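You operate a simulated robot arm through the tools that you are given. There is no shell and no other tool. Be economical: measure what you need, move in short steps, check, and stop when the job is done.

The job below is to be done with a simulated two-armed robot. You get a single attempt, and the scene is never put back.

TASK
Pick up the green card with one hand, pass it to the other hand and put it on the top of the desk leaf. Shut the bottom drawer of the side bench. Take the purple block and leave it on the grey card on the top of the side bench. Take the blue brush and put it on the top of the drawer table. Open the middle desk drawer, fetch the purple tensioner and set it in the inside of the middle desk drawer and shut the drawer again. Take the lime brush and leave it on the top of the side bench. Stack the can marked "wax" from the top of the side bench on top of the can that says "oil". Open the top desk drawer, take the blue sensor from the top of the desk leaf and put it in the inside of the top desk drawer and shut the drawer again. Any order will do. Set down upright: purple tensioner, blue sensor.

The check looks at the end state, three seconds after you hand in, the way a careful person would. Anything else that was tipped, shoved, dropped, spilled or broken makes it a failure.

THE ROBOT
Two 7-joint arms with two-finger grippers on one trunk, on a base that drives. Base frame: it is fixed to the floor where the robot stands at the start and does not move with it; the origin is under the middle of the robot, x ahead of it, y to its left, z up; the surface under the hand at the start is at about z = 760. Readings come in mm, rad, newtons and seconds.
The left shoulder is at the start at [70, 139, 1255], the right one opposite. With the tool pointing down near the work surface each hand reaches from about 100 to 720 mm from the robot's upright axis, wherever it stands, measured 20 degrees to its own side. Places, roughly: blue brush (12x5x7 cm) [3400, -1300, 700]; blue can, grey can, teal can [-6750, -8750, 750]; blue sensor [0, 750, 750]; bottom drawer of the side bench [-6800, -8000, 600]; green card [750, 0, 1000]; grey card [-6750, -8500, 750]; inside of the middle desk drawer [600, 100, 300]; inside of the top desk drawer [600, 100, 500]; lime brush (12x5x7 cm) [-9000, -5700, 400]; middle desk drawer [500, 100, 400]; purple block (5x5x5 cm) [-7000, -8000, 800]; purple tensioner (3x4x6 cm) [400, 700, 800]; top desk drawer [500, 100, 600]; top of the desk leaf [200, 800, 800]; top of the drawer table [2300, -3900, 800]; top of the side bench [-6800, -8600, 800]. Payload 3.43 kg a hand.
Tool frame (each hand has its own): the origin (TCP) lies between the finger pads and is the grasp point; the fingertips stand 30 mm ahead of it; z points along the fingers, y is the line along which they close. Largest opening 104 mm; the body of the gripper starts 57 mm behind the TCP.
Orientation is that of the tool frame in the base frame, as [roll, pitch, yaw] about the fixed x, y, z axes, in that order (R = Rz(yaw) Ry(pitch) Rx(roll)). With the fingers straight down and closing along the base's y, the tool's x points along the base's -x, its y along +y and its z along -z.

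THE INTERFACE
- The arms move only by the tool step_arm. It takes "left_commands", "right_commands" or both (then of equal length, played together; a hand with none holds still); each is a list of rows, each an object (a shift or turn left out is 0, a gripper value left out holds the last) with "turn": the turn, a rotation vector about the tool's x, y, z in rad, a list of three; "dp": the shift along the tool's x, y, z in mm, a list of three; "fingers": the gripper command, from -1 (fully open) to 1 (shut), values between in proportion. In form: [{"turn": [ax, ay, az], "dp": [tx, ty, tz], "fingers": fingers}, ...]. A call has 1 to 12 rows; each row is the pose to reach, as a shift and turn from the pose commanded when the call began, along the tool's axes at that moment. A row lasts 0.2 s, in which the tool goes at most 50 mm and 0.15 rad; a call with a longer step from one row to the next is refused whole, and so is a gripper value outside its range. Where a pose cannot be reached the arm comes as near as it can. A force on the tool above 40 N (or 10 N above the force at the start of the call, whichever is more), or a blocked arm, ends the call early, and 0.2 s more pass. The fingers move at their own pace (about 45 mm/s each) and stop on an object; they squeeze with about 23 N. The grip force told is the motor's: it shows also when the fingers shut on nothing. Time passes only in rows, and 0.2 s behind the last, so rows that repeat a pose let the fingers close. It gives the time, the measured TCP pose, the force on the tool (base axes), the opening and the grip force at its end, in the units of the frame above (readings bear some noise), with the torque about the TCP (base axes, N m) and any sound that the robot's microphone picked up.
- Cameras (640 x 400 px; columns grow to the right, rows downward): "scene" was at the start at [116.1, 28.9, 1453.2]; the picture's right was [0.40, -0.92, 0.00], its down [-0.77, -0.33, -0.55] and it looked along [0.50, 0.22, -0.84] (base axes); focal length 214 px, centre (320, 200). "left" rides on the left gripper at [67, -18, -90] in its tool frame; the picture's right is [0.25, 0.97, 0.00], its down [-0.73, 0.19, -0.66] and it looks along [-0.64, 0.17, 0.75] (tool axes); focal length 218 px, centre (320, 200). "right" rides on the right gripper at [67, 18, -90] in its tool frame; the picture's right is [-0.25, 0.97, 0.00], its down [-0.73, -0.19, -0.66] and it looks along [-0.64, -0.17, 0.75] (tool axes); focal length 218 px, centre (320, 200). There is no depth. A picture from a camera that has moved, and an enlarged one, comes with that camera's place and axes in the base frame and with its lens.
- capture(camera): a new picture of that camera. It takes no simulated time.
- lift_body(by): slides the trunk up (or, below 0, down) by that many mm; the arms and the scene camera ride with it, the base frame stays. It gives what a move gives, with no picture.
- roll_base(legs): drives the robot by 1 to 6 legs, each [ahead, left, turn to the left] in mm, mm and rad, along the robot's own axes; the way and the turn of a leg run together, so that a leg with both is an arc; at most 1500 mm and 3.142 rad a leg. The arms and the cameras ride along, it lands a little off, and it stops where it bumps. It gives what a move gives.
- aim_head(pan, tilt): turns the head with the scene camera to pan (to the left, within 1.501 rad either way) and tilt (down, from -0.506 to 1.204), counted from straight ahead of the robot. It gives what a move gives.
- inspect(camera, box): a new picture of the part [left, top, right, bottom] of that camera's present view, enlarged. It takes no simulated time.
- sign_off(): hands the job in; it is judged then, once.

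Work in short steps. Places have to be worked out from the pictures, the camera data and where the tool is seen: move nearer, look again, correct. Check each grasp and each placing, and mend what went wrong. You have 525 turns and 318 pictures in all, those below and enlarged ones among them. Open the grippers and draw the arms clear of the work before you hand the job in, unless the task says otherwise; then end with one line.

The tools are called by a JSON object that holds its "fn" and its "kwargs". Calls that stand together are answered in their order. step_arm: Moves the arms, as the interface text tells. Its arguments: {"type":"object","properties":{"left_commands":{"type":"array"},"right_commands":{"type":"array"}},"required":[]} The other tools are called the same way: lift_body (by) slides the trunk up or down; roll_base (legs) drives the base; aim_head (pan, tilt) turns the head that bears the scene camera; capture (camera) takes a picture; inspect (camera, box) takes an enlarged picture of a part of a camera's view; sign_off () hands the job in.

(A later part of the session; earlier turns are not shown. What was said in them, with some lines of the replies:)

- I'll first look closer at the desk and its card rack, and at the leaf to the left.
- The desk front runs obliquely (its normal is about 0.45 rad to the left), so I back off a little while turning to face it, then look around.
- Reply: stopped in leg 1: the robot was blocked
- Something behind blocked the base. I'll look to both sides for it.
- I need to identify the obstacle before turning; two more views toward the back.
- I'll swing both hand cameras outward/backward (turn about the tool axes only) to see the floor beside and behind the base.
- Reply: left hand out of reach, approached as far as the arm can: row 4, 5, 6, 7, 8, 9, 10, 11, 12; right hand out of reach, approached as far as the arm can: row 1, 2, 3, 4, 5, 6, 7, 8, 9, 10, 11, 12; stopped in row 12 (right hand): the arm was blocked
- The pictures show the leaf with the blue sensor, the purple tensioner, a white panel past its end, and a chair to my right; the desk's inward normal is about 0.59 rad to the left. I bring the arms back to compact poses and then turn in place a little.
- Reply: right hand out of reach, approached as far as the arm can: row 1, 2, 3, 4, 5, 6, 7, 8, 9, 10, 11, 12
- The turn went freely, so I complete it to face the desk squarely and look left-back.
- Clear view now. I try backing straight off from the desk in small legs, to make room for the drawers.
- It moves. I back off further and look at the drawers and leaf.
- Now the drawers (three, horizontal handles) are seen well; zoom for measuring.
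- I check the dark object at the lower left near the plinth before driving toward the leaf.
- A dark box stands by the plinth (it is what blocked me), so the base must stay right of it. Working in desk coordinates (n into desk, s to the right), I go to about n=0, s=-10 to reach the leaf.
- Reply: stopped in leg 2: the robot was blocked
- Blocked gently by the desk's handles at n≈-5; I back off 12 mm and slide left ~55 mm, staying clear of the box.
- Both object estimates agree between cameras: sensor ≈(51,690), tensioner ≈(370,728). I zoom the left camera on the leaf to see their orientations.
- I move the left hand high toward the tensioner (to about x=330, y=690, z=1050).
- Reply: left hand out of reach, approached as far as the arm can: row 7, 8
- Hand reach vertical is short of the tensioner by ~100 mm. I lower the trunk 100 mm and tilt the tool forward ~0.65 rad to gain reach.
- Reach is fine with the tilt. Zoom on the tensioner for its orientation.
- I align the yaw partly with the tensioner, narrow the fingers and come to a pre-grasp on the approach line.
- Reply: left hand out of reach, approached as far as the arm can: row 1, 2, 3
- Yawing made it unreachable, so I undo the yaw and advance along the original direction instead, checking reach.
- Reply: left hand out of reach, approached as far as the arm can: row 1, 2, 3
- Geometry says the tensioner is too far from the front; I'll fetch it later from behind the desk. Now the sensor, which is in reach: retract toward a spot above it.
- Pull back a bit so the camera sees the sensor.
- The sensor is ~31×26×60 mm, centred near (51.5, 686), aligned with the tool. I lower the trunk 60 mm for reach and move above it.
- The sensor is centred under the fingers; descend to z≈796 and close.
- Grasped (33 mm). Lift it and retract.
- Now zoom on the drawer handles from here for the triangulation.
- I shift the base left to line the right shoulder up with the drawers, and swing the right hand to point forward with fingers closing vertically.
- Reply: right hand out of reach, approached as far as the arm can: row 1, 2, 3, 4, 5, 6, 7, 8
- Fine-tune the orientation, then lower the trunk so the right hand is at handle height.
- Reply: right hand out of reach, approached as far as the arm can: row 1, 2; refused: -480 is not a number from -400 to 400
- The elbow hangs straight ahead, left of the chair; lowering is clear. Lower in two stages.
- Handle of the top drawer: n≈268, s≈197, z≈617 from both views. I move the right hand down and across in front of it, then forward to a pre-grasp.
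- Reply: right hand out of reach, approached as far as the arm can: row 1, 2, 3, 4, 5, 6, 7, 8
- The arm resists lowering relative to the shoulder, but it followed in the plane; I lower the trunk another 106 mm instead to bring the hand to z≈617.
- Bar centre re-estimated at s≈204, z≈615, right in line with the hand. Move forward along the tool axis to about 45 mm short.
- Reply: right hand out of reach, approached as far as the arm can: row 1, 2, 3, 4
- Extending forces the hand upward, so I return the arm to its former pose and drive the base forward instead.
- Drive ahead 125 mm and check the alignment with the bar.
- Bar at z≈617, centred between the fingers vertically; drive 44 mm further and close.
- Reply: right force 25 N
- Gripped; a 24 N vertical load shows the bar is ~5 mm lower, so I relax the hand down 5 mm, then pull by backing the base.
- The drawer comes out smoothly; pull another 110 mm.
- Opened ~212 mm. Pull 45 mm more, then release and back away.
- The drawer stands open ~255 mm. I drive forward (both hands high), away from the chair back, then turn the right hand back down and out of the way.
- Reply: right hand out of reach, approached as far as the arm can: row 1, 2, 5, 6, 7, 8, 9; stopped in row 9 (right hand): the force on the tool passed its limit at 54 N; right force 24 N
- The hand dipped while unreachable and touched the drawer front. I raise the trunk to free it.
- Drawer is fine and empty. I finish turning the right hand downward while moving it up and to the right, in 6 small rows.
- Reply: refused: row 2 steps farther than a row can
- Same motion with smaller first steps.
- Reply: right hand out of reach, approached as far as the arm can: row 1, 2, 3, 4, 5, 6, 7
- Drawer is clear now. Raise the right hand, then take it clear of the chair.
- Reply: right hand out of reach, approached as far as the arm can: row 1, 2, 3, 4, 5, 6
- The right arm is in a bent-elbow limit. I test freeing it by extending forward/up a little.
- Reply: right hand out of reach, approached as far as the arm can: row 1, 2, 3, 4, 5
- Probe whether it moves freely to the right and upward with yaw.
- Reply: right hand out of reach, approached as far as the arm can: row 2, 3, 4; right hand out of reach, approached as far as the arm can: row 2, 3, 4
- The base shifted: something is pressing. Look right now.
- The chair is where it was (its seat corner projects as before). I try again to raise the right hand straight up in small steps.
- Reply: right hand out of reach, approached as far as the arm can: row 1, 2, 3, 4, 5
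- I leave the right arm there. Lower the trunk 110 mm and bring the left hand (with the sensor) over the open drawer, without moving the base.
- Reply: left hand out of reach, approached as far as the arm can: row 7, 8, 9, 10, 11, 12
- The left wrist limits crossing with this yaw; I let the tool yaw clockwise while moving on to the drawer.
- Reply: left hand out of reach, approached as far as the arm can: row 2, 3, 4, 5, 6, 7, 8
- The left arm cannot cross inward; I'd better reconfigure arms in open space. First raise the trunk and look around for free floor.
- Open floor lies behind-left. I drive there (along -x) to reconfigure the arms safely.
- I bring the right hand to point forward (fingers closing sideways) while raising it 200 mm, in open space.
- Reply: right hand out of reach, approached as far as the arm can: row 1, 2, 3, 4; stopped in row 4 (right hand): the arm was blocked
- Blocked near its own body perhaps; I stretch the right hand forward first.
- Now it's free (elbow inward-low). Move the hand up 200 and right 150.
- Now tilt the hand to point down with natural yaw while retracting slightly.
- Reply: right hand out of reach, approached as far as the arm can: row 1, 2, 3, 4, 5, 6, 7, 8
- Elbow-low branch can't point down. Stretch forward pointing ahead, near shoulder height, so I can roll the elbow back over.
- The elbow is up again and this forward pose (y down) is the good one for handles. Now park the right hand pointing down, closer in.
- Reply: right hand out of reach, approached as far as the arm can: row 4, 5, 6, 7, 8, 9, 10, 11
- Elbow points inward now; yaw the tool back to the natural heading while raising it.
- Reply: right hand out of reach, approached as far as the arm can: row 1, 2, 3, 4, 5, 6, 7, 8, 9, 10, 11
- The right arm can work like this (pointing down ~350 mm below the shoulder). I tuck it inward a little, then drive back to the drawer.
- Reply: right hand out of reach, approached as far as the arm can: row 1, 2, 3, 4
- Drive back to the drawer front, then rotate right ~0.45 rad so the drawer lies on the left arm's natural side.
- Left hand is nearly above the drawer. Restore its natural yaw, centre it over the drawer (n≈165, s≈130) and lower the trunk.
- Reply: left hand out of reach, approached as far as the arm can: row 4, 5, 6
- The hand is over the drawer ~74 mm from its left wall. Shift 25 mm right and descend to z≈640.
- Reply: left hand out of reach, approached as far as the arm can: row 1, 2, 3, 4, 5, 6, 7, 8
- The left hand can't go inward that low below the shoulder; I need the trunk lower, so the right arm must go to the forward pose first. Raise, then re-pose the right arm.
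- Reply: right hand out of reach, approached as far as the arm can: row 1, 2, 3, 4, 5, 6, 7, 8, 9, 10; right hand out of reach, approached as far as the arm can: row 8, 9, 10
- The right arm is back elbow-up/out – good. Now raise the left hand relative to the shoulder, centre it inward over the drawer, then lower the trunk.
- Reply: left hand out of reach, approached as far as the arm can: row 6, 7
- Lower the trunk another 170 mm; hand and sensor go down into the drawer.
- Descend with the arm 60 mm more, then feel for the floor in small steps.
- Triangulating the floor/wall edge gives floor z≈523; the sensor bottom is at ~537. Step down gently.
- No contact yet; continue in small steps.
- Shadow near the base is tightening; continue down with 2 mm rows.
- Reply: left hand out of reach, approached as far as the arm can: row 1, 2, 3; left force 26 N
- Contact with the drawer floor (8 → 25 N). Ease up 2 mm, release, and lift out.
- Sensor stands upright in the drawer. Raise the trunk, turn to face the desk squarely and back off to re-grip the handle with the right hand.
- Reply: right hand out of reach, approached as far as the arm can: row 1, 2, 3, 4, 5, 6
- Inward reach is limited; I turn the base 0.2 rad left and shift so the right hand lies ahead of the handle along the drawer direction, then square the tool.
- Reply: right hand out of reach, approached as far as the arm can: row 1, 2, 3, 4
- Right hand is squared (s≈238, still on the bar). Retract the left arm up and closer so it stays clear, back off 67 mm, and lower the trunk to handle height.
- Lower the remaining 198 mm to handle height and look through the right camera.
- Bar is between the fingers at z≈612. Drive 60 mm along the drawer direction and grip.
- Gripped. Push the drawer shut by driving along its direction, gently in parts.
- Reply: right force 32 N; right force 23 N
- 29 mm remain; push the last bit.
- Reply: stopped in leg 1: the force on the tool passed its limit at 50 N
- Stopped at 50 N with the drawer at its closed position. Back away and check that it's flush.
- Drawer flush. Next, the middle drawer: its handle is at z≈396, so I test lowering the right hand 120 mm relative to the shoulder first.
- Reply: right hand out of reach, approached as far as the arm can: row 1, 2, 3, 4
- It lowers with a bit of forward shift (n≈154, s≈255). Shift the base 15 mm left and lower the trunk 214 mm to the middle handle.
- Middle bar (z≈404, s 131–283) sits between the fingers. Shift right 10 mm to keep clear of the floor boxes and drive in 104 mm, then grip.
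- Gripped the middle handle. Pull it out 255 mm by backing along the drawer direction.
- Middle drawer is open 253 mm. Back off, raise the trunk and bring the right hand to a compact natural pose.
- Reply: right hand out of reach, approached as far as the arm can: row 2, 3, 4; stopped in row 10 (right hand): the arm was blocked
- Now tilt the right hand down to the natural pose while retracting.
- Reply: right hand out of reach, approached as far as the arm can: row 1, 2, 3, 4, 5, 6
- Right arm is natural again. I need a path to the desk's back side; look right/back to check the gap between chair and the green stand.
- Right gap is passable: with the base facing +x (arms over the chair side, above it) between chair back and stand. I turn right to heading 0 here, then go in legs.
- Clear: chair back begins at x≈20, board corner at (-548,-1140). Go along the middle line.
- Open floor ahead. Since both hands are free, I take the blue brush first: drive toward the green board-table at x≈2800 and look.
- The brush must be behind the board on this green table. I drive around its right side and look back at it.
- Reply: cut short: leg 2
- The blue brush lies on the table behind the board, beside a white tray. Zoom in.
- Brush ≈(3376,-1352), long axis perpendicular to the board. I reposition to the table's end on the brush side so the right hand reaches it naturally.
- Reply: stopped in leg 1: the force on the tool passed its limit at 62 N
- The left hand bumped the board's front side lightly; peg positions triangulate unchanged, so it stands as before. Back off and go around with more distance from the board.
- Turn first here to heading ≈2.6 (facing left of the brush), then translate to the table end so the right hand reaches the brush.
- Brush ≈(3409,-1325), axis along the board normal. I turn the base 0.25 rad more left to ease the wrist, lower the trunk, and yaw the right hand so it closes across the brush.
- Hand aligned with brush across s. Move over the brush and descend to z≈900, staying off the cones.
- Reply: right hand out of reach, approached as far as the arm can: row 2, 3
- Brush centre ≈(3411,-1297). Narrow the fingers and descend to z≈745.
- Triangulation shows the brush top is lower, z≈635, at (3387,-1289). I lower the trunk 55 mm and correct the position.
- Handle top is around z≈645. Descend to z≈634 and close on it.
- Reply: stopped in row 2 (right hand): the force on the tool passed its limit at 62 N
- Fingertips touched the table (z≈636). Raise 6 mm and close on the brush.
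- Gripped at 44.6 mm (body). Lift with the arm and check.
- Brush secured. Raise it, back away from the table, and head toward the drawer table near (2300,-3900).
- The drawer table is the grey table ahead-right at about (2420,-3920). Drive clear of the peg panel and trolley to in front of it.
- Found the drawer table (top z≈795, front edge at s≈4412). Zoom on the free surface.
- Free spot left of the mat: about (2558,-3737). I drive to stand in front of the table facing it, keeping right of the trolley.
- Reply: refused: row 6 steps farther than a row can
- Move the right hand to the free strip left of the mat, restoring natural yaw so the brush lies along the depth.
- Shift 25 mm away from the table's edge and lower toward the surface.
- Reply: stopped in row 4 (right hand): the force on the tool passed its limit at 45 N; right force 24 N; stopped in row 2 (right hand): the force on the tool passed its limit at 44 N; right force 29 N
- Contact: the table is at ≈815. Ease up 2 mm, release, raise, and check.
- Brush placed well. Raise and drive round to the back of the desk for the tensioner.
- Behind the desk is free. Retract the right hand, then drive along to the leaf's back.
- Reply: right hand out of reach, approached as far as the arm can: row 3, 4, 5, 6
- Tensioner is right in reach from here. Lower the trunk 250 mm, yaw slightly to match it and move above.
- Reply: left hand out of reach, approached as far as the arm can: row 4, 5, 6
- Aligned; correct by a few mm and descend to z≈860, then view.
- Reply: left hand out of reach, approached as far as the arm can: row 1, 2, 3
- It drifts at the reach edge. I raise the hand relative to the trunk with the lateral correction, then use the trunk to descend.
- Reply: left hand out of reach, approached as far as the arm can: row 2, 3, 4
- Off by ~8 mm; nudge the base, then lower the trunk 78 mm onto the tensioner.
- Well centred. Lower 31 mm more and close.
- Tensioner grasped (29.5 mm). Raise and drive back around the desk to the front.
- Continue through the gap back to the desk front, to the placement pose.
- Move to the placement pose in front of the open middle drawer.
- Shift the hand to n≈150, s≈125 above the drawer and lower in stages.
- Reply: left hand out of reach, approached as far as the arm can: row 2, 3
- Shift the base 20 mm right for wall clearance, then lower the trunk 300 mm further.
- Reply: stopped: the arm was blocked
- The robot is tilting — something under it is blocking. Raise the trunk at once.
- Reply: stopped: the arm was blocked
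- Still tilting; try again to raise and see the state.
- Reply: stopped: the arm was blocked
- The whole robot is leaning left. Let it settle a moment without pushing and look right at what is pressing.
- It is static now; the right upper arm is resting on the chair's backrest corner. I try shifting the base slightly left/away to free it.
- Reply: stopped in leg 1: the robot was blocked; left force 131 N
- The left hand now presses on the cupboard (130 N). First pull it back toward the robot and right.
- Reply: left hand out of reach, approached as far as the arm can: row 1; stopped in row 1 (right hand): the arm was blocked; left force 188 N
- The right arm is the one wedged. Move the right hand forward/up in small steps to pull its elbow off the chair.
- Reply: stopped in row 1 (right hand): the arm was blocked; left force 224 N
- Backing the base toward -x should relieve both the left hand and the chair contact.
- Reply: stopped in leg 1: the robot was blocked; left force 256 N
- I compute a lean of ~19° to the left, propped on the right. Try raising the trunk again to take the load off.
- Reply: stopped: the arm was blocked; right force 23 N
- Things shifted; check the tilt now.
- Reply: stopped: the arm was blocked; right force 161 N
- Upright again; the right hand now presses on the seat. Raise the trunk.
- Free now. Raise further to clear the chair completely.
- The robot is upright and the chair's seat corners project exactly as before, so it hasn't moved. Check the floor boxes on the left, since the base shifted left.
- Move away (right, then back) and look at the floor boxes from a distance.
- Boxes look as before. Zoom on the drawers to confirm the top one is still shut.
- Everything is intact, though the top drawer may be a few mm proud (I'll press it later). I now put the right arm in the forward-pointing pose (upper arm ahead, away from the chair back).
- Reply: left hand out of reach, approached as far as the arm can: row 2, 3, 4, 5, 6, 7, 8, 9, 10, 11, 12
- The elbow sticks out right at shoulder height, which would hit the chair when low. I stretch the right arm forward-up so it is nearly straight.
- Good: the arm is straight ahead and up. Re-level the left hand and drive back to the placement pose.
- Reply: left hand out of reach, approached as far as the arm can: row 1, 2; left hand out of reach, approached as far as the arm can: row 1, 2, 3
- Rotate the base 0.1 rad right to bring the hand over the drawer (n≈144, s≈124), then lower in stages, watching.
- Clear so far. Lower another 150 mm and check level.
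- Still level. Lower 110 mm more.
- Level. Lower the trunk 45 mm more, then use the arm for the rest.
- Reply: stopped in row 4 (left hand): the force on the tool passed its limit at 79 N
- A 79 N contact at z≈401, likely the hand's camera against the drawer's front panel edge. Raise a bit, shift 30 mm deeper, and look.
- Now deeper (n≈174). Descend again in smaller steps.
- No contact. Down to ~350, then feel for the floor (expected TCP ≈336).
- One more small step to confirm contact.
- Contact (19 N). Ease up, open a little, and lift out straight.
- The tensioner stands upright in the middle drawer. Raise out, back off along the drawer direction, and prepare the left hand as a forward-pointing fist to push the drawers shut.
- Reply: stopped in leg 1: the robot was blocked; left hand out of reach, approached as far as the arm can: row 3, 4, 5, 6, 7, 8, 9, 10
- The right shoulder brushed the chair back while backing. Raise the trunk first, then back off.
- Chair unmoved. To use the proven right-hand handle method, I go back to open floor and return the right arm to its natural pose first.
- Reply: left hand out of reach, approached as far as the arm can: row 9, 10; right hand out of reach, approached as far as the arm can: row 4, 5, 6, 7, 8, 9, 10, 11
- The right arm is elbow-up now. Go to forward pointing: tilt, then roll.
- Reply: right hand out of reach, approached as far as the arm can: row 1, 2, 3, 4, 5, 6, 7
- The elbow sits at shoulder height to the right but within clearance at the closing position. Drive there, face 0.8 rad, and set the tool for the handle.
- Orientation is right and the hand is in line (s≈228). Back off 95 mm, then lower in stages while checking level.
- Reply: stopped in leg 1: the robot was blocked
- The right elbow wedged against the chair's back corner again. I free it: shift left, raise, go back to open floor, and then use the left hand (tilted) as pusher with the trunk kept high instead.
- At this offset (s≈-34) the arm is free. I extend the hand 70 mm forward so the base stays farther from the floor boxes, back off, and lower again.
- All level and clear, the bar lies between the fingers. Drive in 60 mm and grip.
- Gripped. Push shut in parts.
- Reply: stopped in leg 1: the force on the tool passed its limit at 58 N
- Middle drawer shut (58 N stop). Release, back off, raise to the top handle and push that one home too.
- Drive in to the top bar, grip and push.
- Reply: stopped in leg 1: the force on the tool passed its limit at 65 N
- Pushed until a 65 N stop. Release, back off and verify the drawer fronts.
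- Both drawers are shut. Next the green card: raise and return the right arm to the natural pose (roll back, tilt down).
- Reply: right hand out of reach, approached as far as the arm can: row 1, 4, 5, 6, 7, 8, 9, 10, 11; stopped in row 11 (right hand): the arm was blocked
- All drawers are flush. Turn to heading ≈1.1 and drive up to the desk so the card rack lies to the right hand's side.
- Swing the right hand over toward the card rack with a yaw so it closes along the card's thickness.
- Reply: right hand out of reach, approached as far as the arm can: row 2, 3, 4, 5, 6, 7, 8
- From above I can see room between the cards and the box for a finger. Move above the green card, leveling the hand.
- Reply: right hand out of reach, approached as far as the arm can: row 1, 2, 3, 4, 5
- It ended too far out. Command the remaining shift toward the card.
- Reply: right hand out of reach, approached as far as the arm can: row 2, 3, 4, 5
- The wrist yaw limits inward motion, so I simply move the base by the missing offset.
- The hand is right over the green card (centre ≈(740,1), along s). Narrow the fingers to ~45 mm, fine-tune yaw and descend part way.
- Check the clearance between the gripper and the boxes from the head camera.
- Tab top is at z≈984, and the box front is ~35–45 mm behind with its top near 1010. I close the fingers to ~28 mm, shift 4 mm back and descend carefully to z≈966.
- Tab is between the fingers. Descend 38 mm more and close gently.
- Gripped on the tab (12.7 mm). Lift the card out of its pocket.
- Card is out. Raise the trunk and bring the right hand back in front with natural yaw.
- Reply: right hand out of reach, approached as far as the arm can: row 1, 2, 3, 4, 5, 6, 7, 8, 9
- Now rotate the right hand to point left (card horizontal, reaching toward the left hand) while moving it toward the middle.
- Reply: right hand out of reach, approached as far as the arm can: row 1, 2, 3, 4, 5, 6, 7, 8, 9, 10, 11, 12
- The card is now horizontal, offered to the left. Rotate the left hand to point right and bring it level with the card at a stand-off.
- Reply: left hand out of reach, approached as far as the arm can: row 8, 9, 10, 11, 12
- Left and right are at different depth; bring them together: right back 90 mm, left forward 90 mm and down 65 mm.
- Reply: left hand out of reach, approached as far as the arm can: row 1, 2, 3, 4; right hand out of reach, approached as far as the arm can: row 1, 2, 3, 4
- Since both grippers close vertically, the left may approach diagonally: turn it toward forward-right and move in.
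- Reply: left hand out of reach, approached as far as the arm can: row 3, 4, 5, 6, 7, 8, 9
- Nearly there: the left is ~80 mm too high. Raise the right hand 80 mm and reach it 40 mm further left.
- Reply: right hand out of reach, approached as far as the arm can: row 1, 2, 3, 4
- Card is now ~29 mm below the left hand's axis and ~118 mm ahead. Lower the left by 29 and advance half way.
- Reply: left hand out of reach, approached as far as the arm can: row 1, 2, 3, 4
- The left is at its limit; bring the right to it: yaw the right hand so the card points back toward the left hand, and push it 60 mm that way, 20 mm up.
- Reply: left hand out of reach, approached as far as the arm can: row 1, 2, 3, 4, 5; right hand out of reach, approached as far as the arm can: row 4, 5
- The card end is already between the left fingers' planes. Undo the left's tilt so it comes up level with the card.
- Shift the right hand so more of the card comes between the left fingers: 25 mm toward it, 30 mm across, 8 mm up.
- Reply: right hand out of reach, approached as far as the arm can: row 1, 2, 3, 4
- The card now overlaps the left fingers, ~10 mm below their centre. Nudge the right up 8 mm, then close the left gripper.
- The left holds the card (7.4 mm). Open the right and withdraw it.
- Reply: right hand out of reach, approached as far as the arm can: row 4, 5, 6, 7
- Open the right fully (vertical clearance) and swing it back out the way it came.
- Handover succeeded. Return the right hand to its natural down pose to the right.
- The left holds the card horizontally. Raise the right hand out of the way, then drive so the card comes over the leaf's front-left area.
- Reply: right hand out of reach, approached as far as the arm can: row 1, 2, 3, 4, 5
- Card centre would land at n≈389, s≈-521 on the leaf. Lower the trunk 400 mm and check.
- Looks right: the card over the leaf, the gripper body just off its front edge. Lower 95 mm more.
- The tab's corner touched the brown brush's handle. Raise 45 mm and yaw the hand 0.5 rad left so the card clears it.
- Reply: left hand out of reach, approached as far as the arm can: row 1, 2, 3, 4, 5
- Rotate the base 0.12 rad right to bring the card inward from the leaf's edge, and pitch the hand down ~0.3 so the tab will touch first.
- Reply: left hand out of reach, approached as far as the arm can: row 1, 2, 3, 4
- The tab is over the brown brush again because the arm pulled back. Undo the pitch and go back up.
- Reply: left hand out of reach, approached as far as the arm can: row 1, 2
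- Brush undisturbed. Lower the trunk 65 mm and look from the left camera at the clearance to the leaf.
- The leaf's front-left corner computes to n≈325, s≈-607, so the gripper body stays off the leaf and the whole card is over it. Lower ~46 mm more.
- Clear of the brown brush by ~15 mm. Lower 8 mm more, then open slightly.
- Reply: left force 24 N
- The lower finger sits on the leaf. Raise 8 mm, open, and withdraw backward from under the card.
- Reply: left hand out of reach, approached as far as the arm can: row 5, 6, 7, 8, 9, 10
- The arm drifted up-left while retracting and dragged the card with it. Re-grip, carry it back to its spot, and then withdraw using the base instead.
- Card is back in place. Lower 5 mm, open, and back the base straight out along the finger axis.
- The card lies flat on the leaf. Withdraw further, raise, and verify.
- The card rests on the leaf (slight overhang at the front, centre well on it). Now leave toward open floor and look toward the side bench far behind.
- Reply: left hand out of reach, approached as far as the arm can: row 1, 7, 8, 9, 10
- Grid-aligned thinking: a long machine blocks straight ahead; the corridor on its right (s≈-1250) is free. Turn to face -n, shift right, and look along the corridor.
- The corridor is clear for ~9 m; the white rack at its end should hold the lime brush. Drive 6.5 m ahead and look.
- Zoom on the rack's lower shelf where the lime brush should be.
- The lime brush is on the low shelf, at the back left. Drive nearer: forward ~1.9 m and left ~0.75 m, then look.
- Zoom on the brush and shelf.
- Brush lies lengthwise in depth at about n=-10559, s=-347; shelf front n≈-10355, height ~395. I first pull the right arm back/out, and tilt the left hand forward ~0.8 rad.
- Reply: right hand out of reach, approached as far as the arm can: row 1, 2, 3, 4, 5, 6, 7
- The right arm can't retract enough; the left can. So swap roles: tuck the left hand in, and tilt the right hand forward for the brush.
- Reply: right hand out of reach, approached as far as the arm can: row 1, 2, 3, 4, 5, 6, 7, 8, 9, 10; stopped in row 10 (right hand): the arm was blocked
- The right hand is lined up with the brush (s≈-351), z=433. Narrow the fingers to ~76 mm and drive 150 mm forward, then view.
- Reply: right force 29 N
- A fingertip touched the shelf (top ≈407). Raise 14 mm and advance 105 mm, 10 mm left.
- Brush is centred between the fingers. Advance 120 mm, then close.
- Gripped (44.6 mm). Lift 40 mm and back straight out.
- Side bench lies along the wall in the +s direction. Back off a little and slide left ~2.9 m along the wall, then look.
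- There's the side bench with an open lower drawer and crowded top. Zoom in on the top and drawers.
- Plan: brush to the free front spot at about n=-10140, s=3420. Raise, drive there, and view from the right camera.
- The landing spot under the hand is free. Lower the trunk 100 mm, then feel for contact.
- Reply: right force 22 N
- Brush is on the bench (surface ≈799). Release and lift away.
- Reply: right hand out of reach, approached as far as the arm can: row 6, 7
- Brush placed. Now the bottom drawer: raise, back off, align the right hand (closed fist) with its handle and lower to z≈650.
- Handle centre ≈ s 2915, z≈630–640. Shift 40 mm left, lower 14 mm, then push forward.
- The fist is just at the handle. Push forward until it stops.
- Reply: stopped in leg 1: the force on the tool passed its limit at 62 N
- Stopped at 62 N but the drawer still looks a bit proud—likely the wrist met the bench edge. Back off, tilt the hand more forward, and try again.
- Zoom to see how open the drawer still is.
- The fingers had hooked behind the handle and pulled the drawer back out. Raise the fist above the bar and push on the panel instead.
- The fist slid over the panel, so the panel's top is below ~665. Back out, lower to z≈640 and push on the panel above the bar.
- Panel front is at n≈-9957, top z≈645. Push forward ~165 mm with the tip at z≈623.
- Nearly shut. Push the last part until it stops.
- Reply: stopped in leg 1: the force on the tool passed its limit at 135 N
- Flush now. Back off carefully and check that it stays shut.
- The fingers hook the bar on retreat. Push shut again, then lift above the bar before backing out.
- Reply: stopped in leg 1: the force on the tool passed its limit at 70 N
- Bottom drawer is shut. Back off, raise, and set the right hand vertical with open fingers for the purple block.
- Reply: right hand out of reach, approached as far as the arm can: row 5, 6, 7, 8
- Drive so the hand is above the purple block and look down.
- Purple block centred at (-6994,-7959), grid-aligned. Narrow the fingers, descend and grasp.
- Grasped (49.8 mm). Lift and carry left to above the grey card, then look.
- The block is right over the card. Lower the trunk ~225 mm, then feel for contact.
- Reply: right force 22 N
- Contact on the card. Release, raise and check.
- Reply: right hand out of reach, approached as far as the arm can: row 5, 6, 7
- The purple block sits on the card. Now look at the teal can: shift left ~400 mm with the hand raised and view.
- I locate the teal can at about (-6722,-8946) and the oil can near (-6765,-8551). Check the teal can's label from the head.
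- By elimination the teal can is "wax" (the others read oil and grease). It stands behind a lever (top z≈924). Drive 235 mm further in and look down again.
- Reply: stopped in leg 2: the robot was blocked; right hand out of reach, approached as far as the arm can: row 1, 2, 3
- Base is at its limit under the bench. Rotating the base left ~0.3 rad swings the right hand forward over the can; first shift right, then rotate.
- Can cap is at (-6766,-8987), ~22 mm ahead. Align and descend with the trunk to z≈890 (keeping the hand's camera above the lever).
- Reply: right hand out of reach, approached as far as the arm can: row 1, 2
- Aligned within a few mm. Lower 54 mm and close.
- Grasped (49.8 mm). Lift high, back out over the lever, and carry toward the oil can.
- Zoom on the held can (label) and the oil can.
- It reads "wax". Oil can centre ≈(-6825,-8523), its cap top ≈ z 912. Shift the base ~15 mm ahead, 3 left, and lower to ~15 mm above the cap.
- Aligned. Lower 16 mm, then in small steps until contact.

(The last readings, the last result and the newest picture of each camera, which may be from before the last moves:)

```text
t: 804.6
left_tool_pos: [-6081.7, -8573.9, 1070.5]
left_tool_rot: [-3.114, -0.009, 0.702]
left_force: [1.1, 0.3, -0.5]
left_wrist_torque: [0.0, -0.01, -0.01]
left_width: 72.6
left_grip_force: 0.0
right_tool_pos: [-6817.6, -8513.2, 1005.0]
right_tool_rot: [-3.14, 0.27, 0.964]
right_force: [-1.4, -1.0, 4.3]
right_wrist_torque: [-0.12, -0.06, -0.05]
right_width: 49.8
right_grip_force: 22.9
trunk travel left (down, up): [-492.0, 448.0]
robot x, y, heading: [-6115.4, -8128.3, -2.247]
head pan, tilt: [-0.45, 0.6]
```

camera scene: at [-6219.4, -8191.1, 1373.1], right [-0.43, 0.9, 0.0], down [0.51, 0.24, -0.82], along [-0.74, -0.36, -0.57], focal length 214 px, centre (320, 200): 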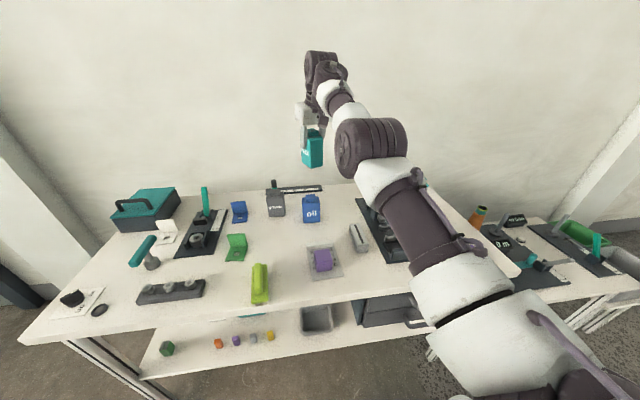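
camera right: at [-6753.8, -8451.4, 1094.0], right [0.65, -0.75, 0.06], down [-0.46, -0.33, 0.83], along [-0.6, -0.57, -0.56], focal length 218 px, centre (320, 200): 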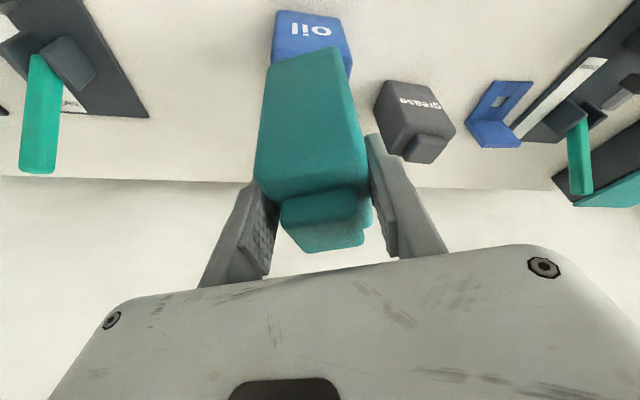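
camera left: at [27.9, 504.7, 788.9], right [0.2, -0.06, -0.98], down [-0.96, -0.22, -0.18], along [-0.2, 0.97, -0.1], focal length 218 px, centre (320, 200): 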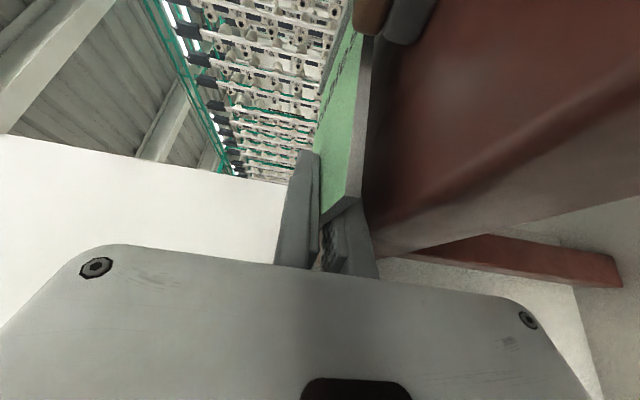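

Contact with the cap. Check the alignment before letting go.

{"fn": "lift_body", "kwargs": {"by": -1.5}}

{"fn": "inspect", "kwargs": {"camera": "scene", "box": [270, 130, 350, 220]}}

```text
t: 805.1
left_tool_pos: [-6080.9, -8575.2, 1067.2]
left_tool_rot: [-3.113, -0.009, 0.704]
left_force: [0.2, -0.2, 0.5]
left_wrist_torque: [0.0, 0.0, 0.02]
left_width: 72.8
left_grip_force: 0.1
right_tool_pos: [-6817.1, -8512.5, 1006.5]
right_tool_rot: [-3.134, 0.273, 0.964]
right_force: [-3.0, 0.1, 13.9]
right_wrist_torque: [-0.36, 0.28, -0.02]
right_width: 49.7
right_grip_force: 23.1
trunk travel left (down, up): [-490.0, 450.0]
robot x, y, heading: [-6115.4, -8132.2, -2.243]
head pan, tilt: [-0.45, 0.6]
```

```text
4.44 times, centred on (310, 175) of scene
camera zoom: at [-6224.0, -8203.2, 1225.1], right [-0.43, 0.9, 0.0], down [0.51, 0.24, -0.83], along [-0.75, -0.36, -0.56], focal length 953 px, centre (364, 311)
```

zoom: 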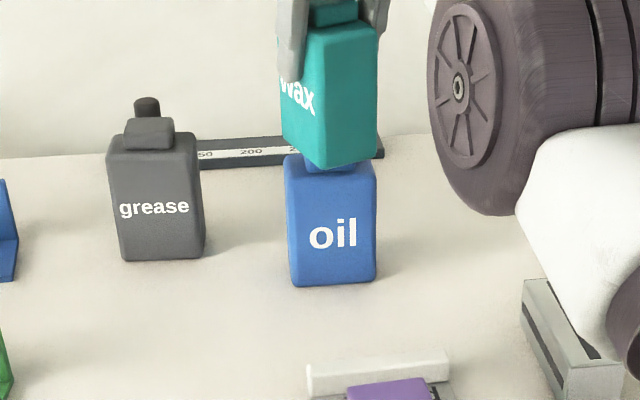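

Both estimates agree within ~5 mm: well centred. Open gently and retreat upward.

{"fn": "step_arm", "kwargs": {"right_commands": [{"fingers": 0.0}, {"fingers": -0.15}, {"fingers": -0.3}, {"fingers": -0.3}, {"fingers": -0.3}]}}

{"fn": "inspect", "kwargs": {"camera": "scene", "box": [270, 130, 350, 220]}}

```text
t: 806.4
left_tool_pos: [-6081.7, -8576.4, 1068.1]
left_tool_rot: [-3.114, -0.012, 0.704]
left_force: [-0.7, 0.0, -0.5]
left_wrist_torque: [0.0, -0.03, -0.02]
left_width: 72.9
left_grip_force: 0.0
right_tool_pos: [-6818.1, -8512.9, 1002.7]
right_tool_rot: [-3.138, 0.267, 0.964]
right_force: [0.2, -0.8, -0.2]
right_wrist_torque: [0.01, 0.01, 0.01]
right_width: 67.5
right_grip_force: 0.1
trunk travel left (down, up): [-490.0, 450.0]
robot x, y, heading: [-6118.0, -8126.6, -2.251]
head pan, tilt: [-0.45, 0.6]
```

```text
4.44 times, centred on (310, 175) of scene
camera zoom: at [-6225.6, -8204.3, 1224.7], right [-0.43, 0.9, 0.0], down [0.51, 0.24, -0.82], along [-0.74, -0.35, -0.57], focal length 953 px, centre (364, 311)
```

zoom: 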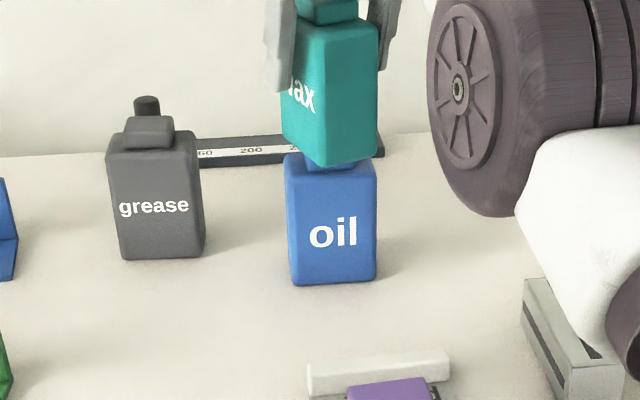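

Stable. Raise straight up and verify.

{"fn": "lift_body", "kwargs": {"by": 60}}

{"fn": "lift_body", "kwargs": {"by": 120}}

{"fn": "roll_base", "kwargs": {"legs": [[-400, 0, 0]]}}

{"fn": "aim_head", "kwargs": {"pan": -0.3, "tilt": 0.5}}

{"fn": "capture", "kwargs": {"camera": "scene"}}

```text
t: 807.4
left_tool_pos: [-6081.9, -8575.4, 1128.0]
left_tool_rot: [-3.114, -0.009, 0.703]
left_force: [-0.3, 0.0, 0.0]
left_wrist_torque: [0.02, -0.01, 0.0]
left_width: 72.8
left_grip_force: 0.0
right_tool_pos: [-6817.3, -8513.2, 1062.2]
right_tool_rot: [-3.137, 0.267, 0.962]
right_force: [-0.8, -0.7, -1.1]
right_wrist_torque: [0.0, 0.01, 0.0]
right_width: 67.5
right_grip_force: 0.0
trunk travel left (down, up): [-550.0, 390.0]
robot x, y, heading: [-6117.7, -8127.9, -2.248]
head pan, tilt: [-0.45, 0.6]
```

```text
t: 808.9
left_tool_pos: [-6082.5, -8575.3, 1246.2]
left_tool_rot: [-3.114, -0.01, 0.704]
left_force: [-0.3, -0.1, 0.0]
left_wrist_torque: [-0.01, 0.0, -0.01]
left_width: 72.7
left_grip_force: 0.0
right_tool_pos: [-6818.4, -8512.6, 1183.4]
right_tool_rot: [-3.136, 0.267, 0.964]
right_force: [0.6, 0.6, 0.1]
right_wrist_torque: [0.03, 0.02, 0.01]
right_width: 67.9
right_grip_force: 0.0
trunk travel left (down, up): [-670.0, 270.0]
robot x, y, heading: [-6114.2, -8126.3, -2.248]
head pan, tilt: [-0.45, 0.6]
```

```text
t: 811.4
left_tool_pos: [-5832.1, -8264.3, 1246.8]
left_tool_rot: [-3.111, -0.01, 0.704]
left_force: [0.1, 0.0, 0.4]
left_wrist_torque: [-0.02, 0.06, 0.0]
left_width: 72.7
left_grip_force: 0.0
right_tool_pos: [-6567.2, -8203.8, 1180.7]
right_tool_rot: [-3.139, 0.269, 0.968]
right_force: [-0.5, -0.4, 0.5]
right_wrist_torque: [0.02, -0.01, -0.03]
right_width: 67.7
right_grip_force: 0.1
trunk travel left (down, up): [-670.0, 270.0]
robot x, y, heading: [-5862.1, -7813.2, -2.248]
head pan, tilt: [-0.45, 0.6]
```

```text
t: 812.0
left_tool_pos: [-5829.6, -8262.8, 1248.4]
left_tool_rot: [-3.113, -0.008, 0.706]
left_force: [-0.8, 0.1, 0.0]
left_wrist_torque: [0.0, -0.02, 0.01]
left_width: 72.9
left_grip_force: 0.1
right_tool_pos: [-6566.9, -8201.8, 1183.3]
right_tool_rot: [-3.139, 0.266, 0.963]
right_force: [0.5, 0.0, 0.8]
right_wrist_torque: [0.03, 0.01, -0.01]
right_width: 67.8
right_grip_force: 0.0
trunk travel left (down, up): [-670.0, 270.0]
robot x, y, heading: [-5867.5, -7814.6, -2.249]
head pan, tilt: [-0.3, 0.499]
```

```text
35 pictures are left
camera scene: at [-5970.6, -7904.5, 1413.8], right [-0.56, 0.83, 0.0], down [0.4, 0.27, -0.88], along [-0.73, -0.49, -0.48], focal length 214 px, centre (320, 200)
```

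scene: 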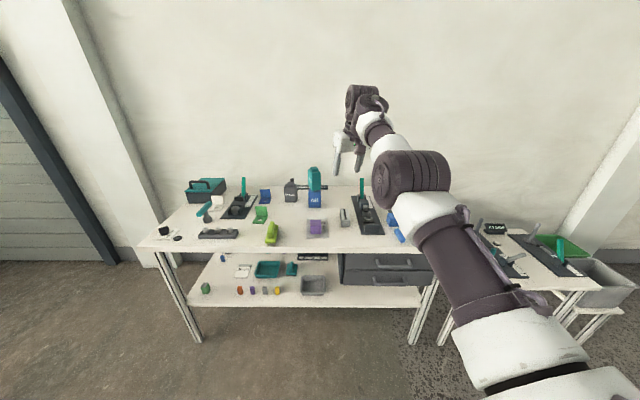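

Everything is in place; zoom to confirm drawer, stack, block and brush.

{"fn": "inspect", "kwargs": {"camera": "scene", "box": [180, 150, 450, 310]}}

```text
2.37 times, centred on (315, 230) of scene
camera zoom: at [-5970.6, -7904.5, 1413.8], right [-0.56, 0.83, 0.0], down [0.4, 0.27, -0.88], along [-0.73, -0.49, -0.48], focal length 508 px, centre (332, 129)
```

zoom: 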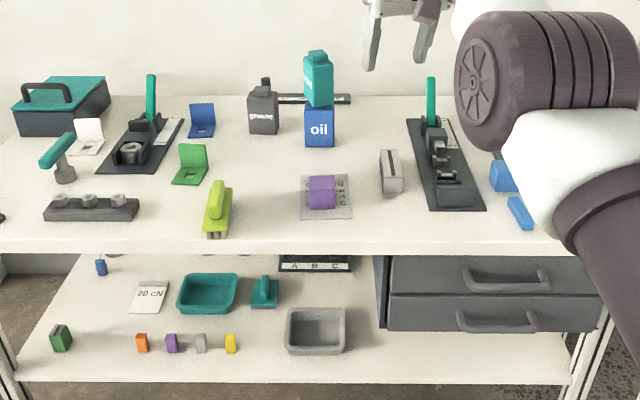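

All bench items are as required. Open both grippers fully, clear of everything, and hand in.

{"fn": "step_arm", "kwargs": {"left_commands": [{"fingers": -1}, {"fingers": -1}, {"fingers": -1}], "right_commands": [{"fingers": -1}, {"fingers": -1}, {"fingers": -1}]}}

{"fn": "sign_off", "kwargs": {}}

```text
t: 812.9
left_tool_pos: [-5830.9, -8262.9, 1246.6]
left_tool_rot: [-3.113, -0.011, 0.705]
left_force: [-0.4, -0.5, 0.6]
left_wrist_torque: [-0.01, -0.01, 0.0]
left_width: 104.0
left_grip_force: 0.1
right_tool_pos: [-6566.9, -8202.9, 1182.7]
right_tool_rot: [-3.138, 0.267, 0.966]
right_force: [0.3, 0.3, 0.8]
right_wrist_torque: [0.01, -0.02, -0.03]
right_width: 104.1
right_grip_force: 0.0
trunk travel left (down, up): [-670.0, 270.0]
robot x, y, heading: [-5865.3, -7812.3, -2.247]
head pan, tilt: [-0.3, 0.499]
```

```text
The job is handed in.
```

I finished all eight jobs and handed in with the grippers open and clear, but the green card overhangs the leaf's front edge by up to about 30 mm, and I bumped the chair, the cone board and a brown brush along the way without seeing any of them move.
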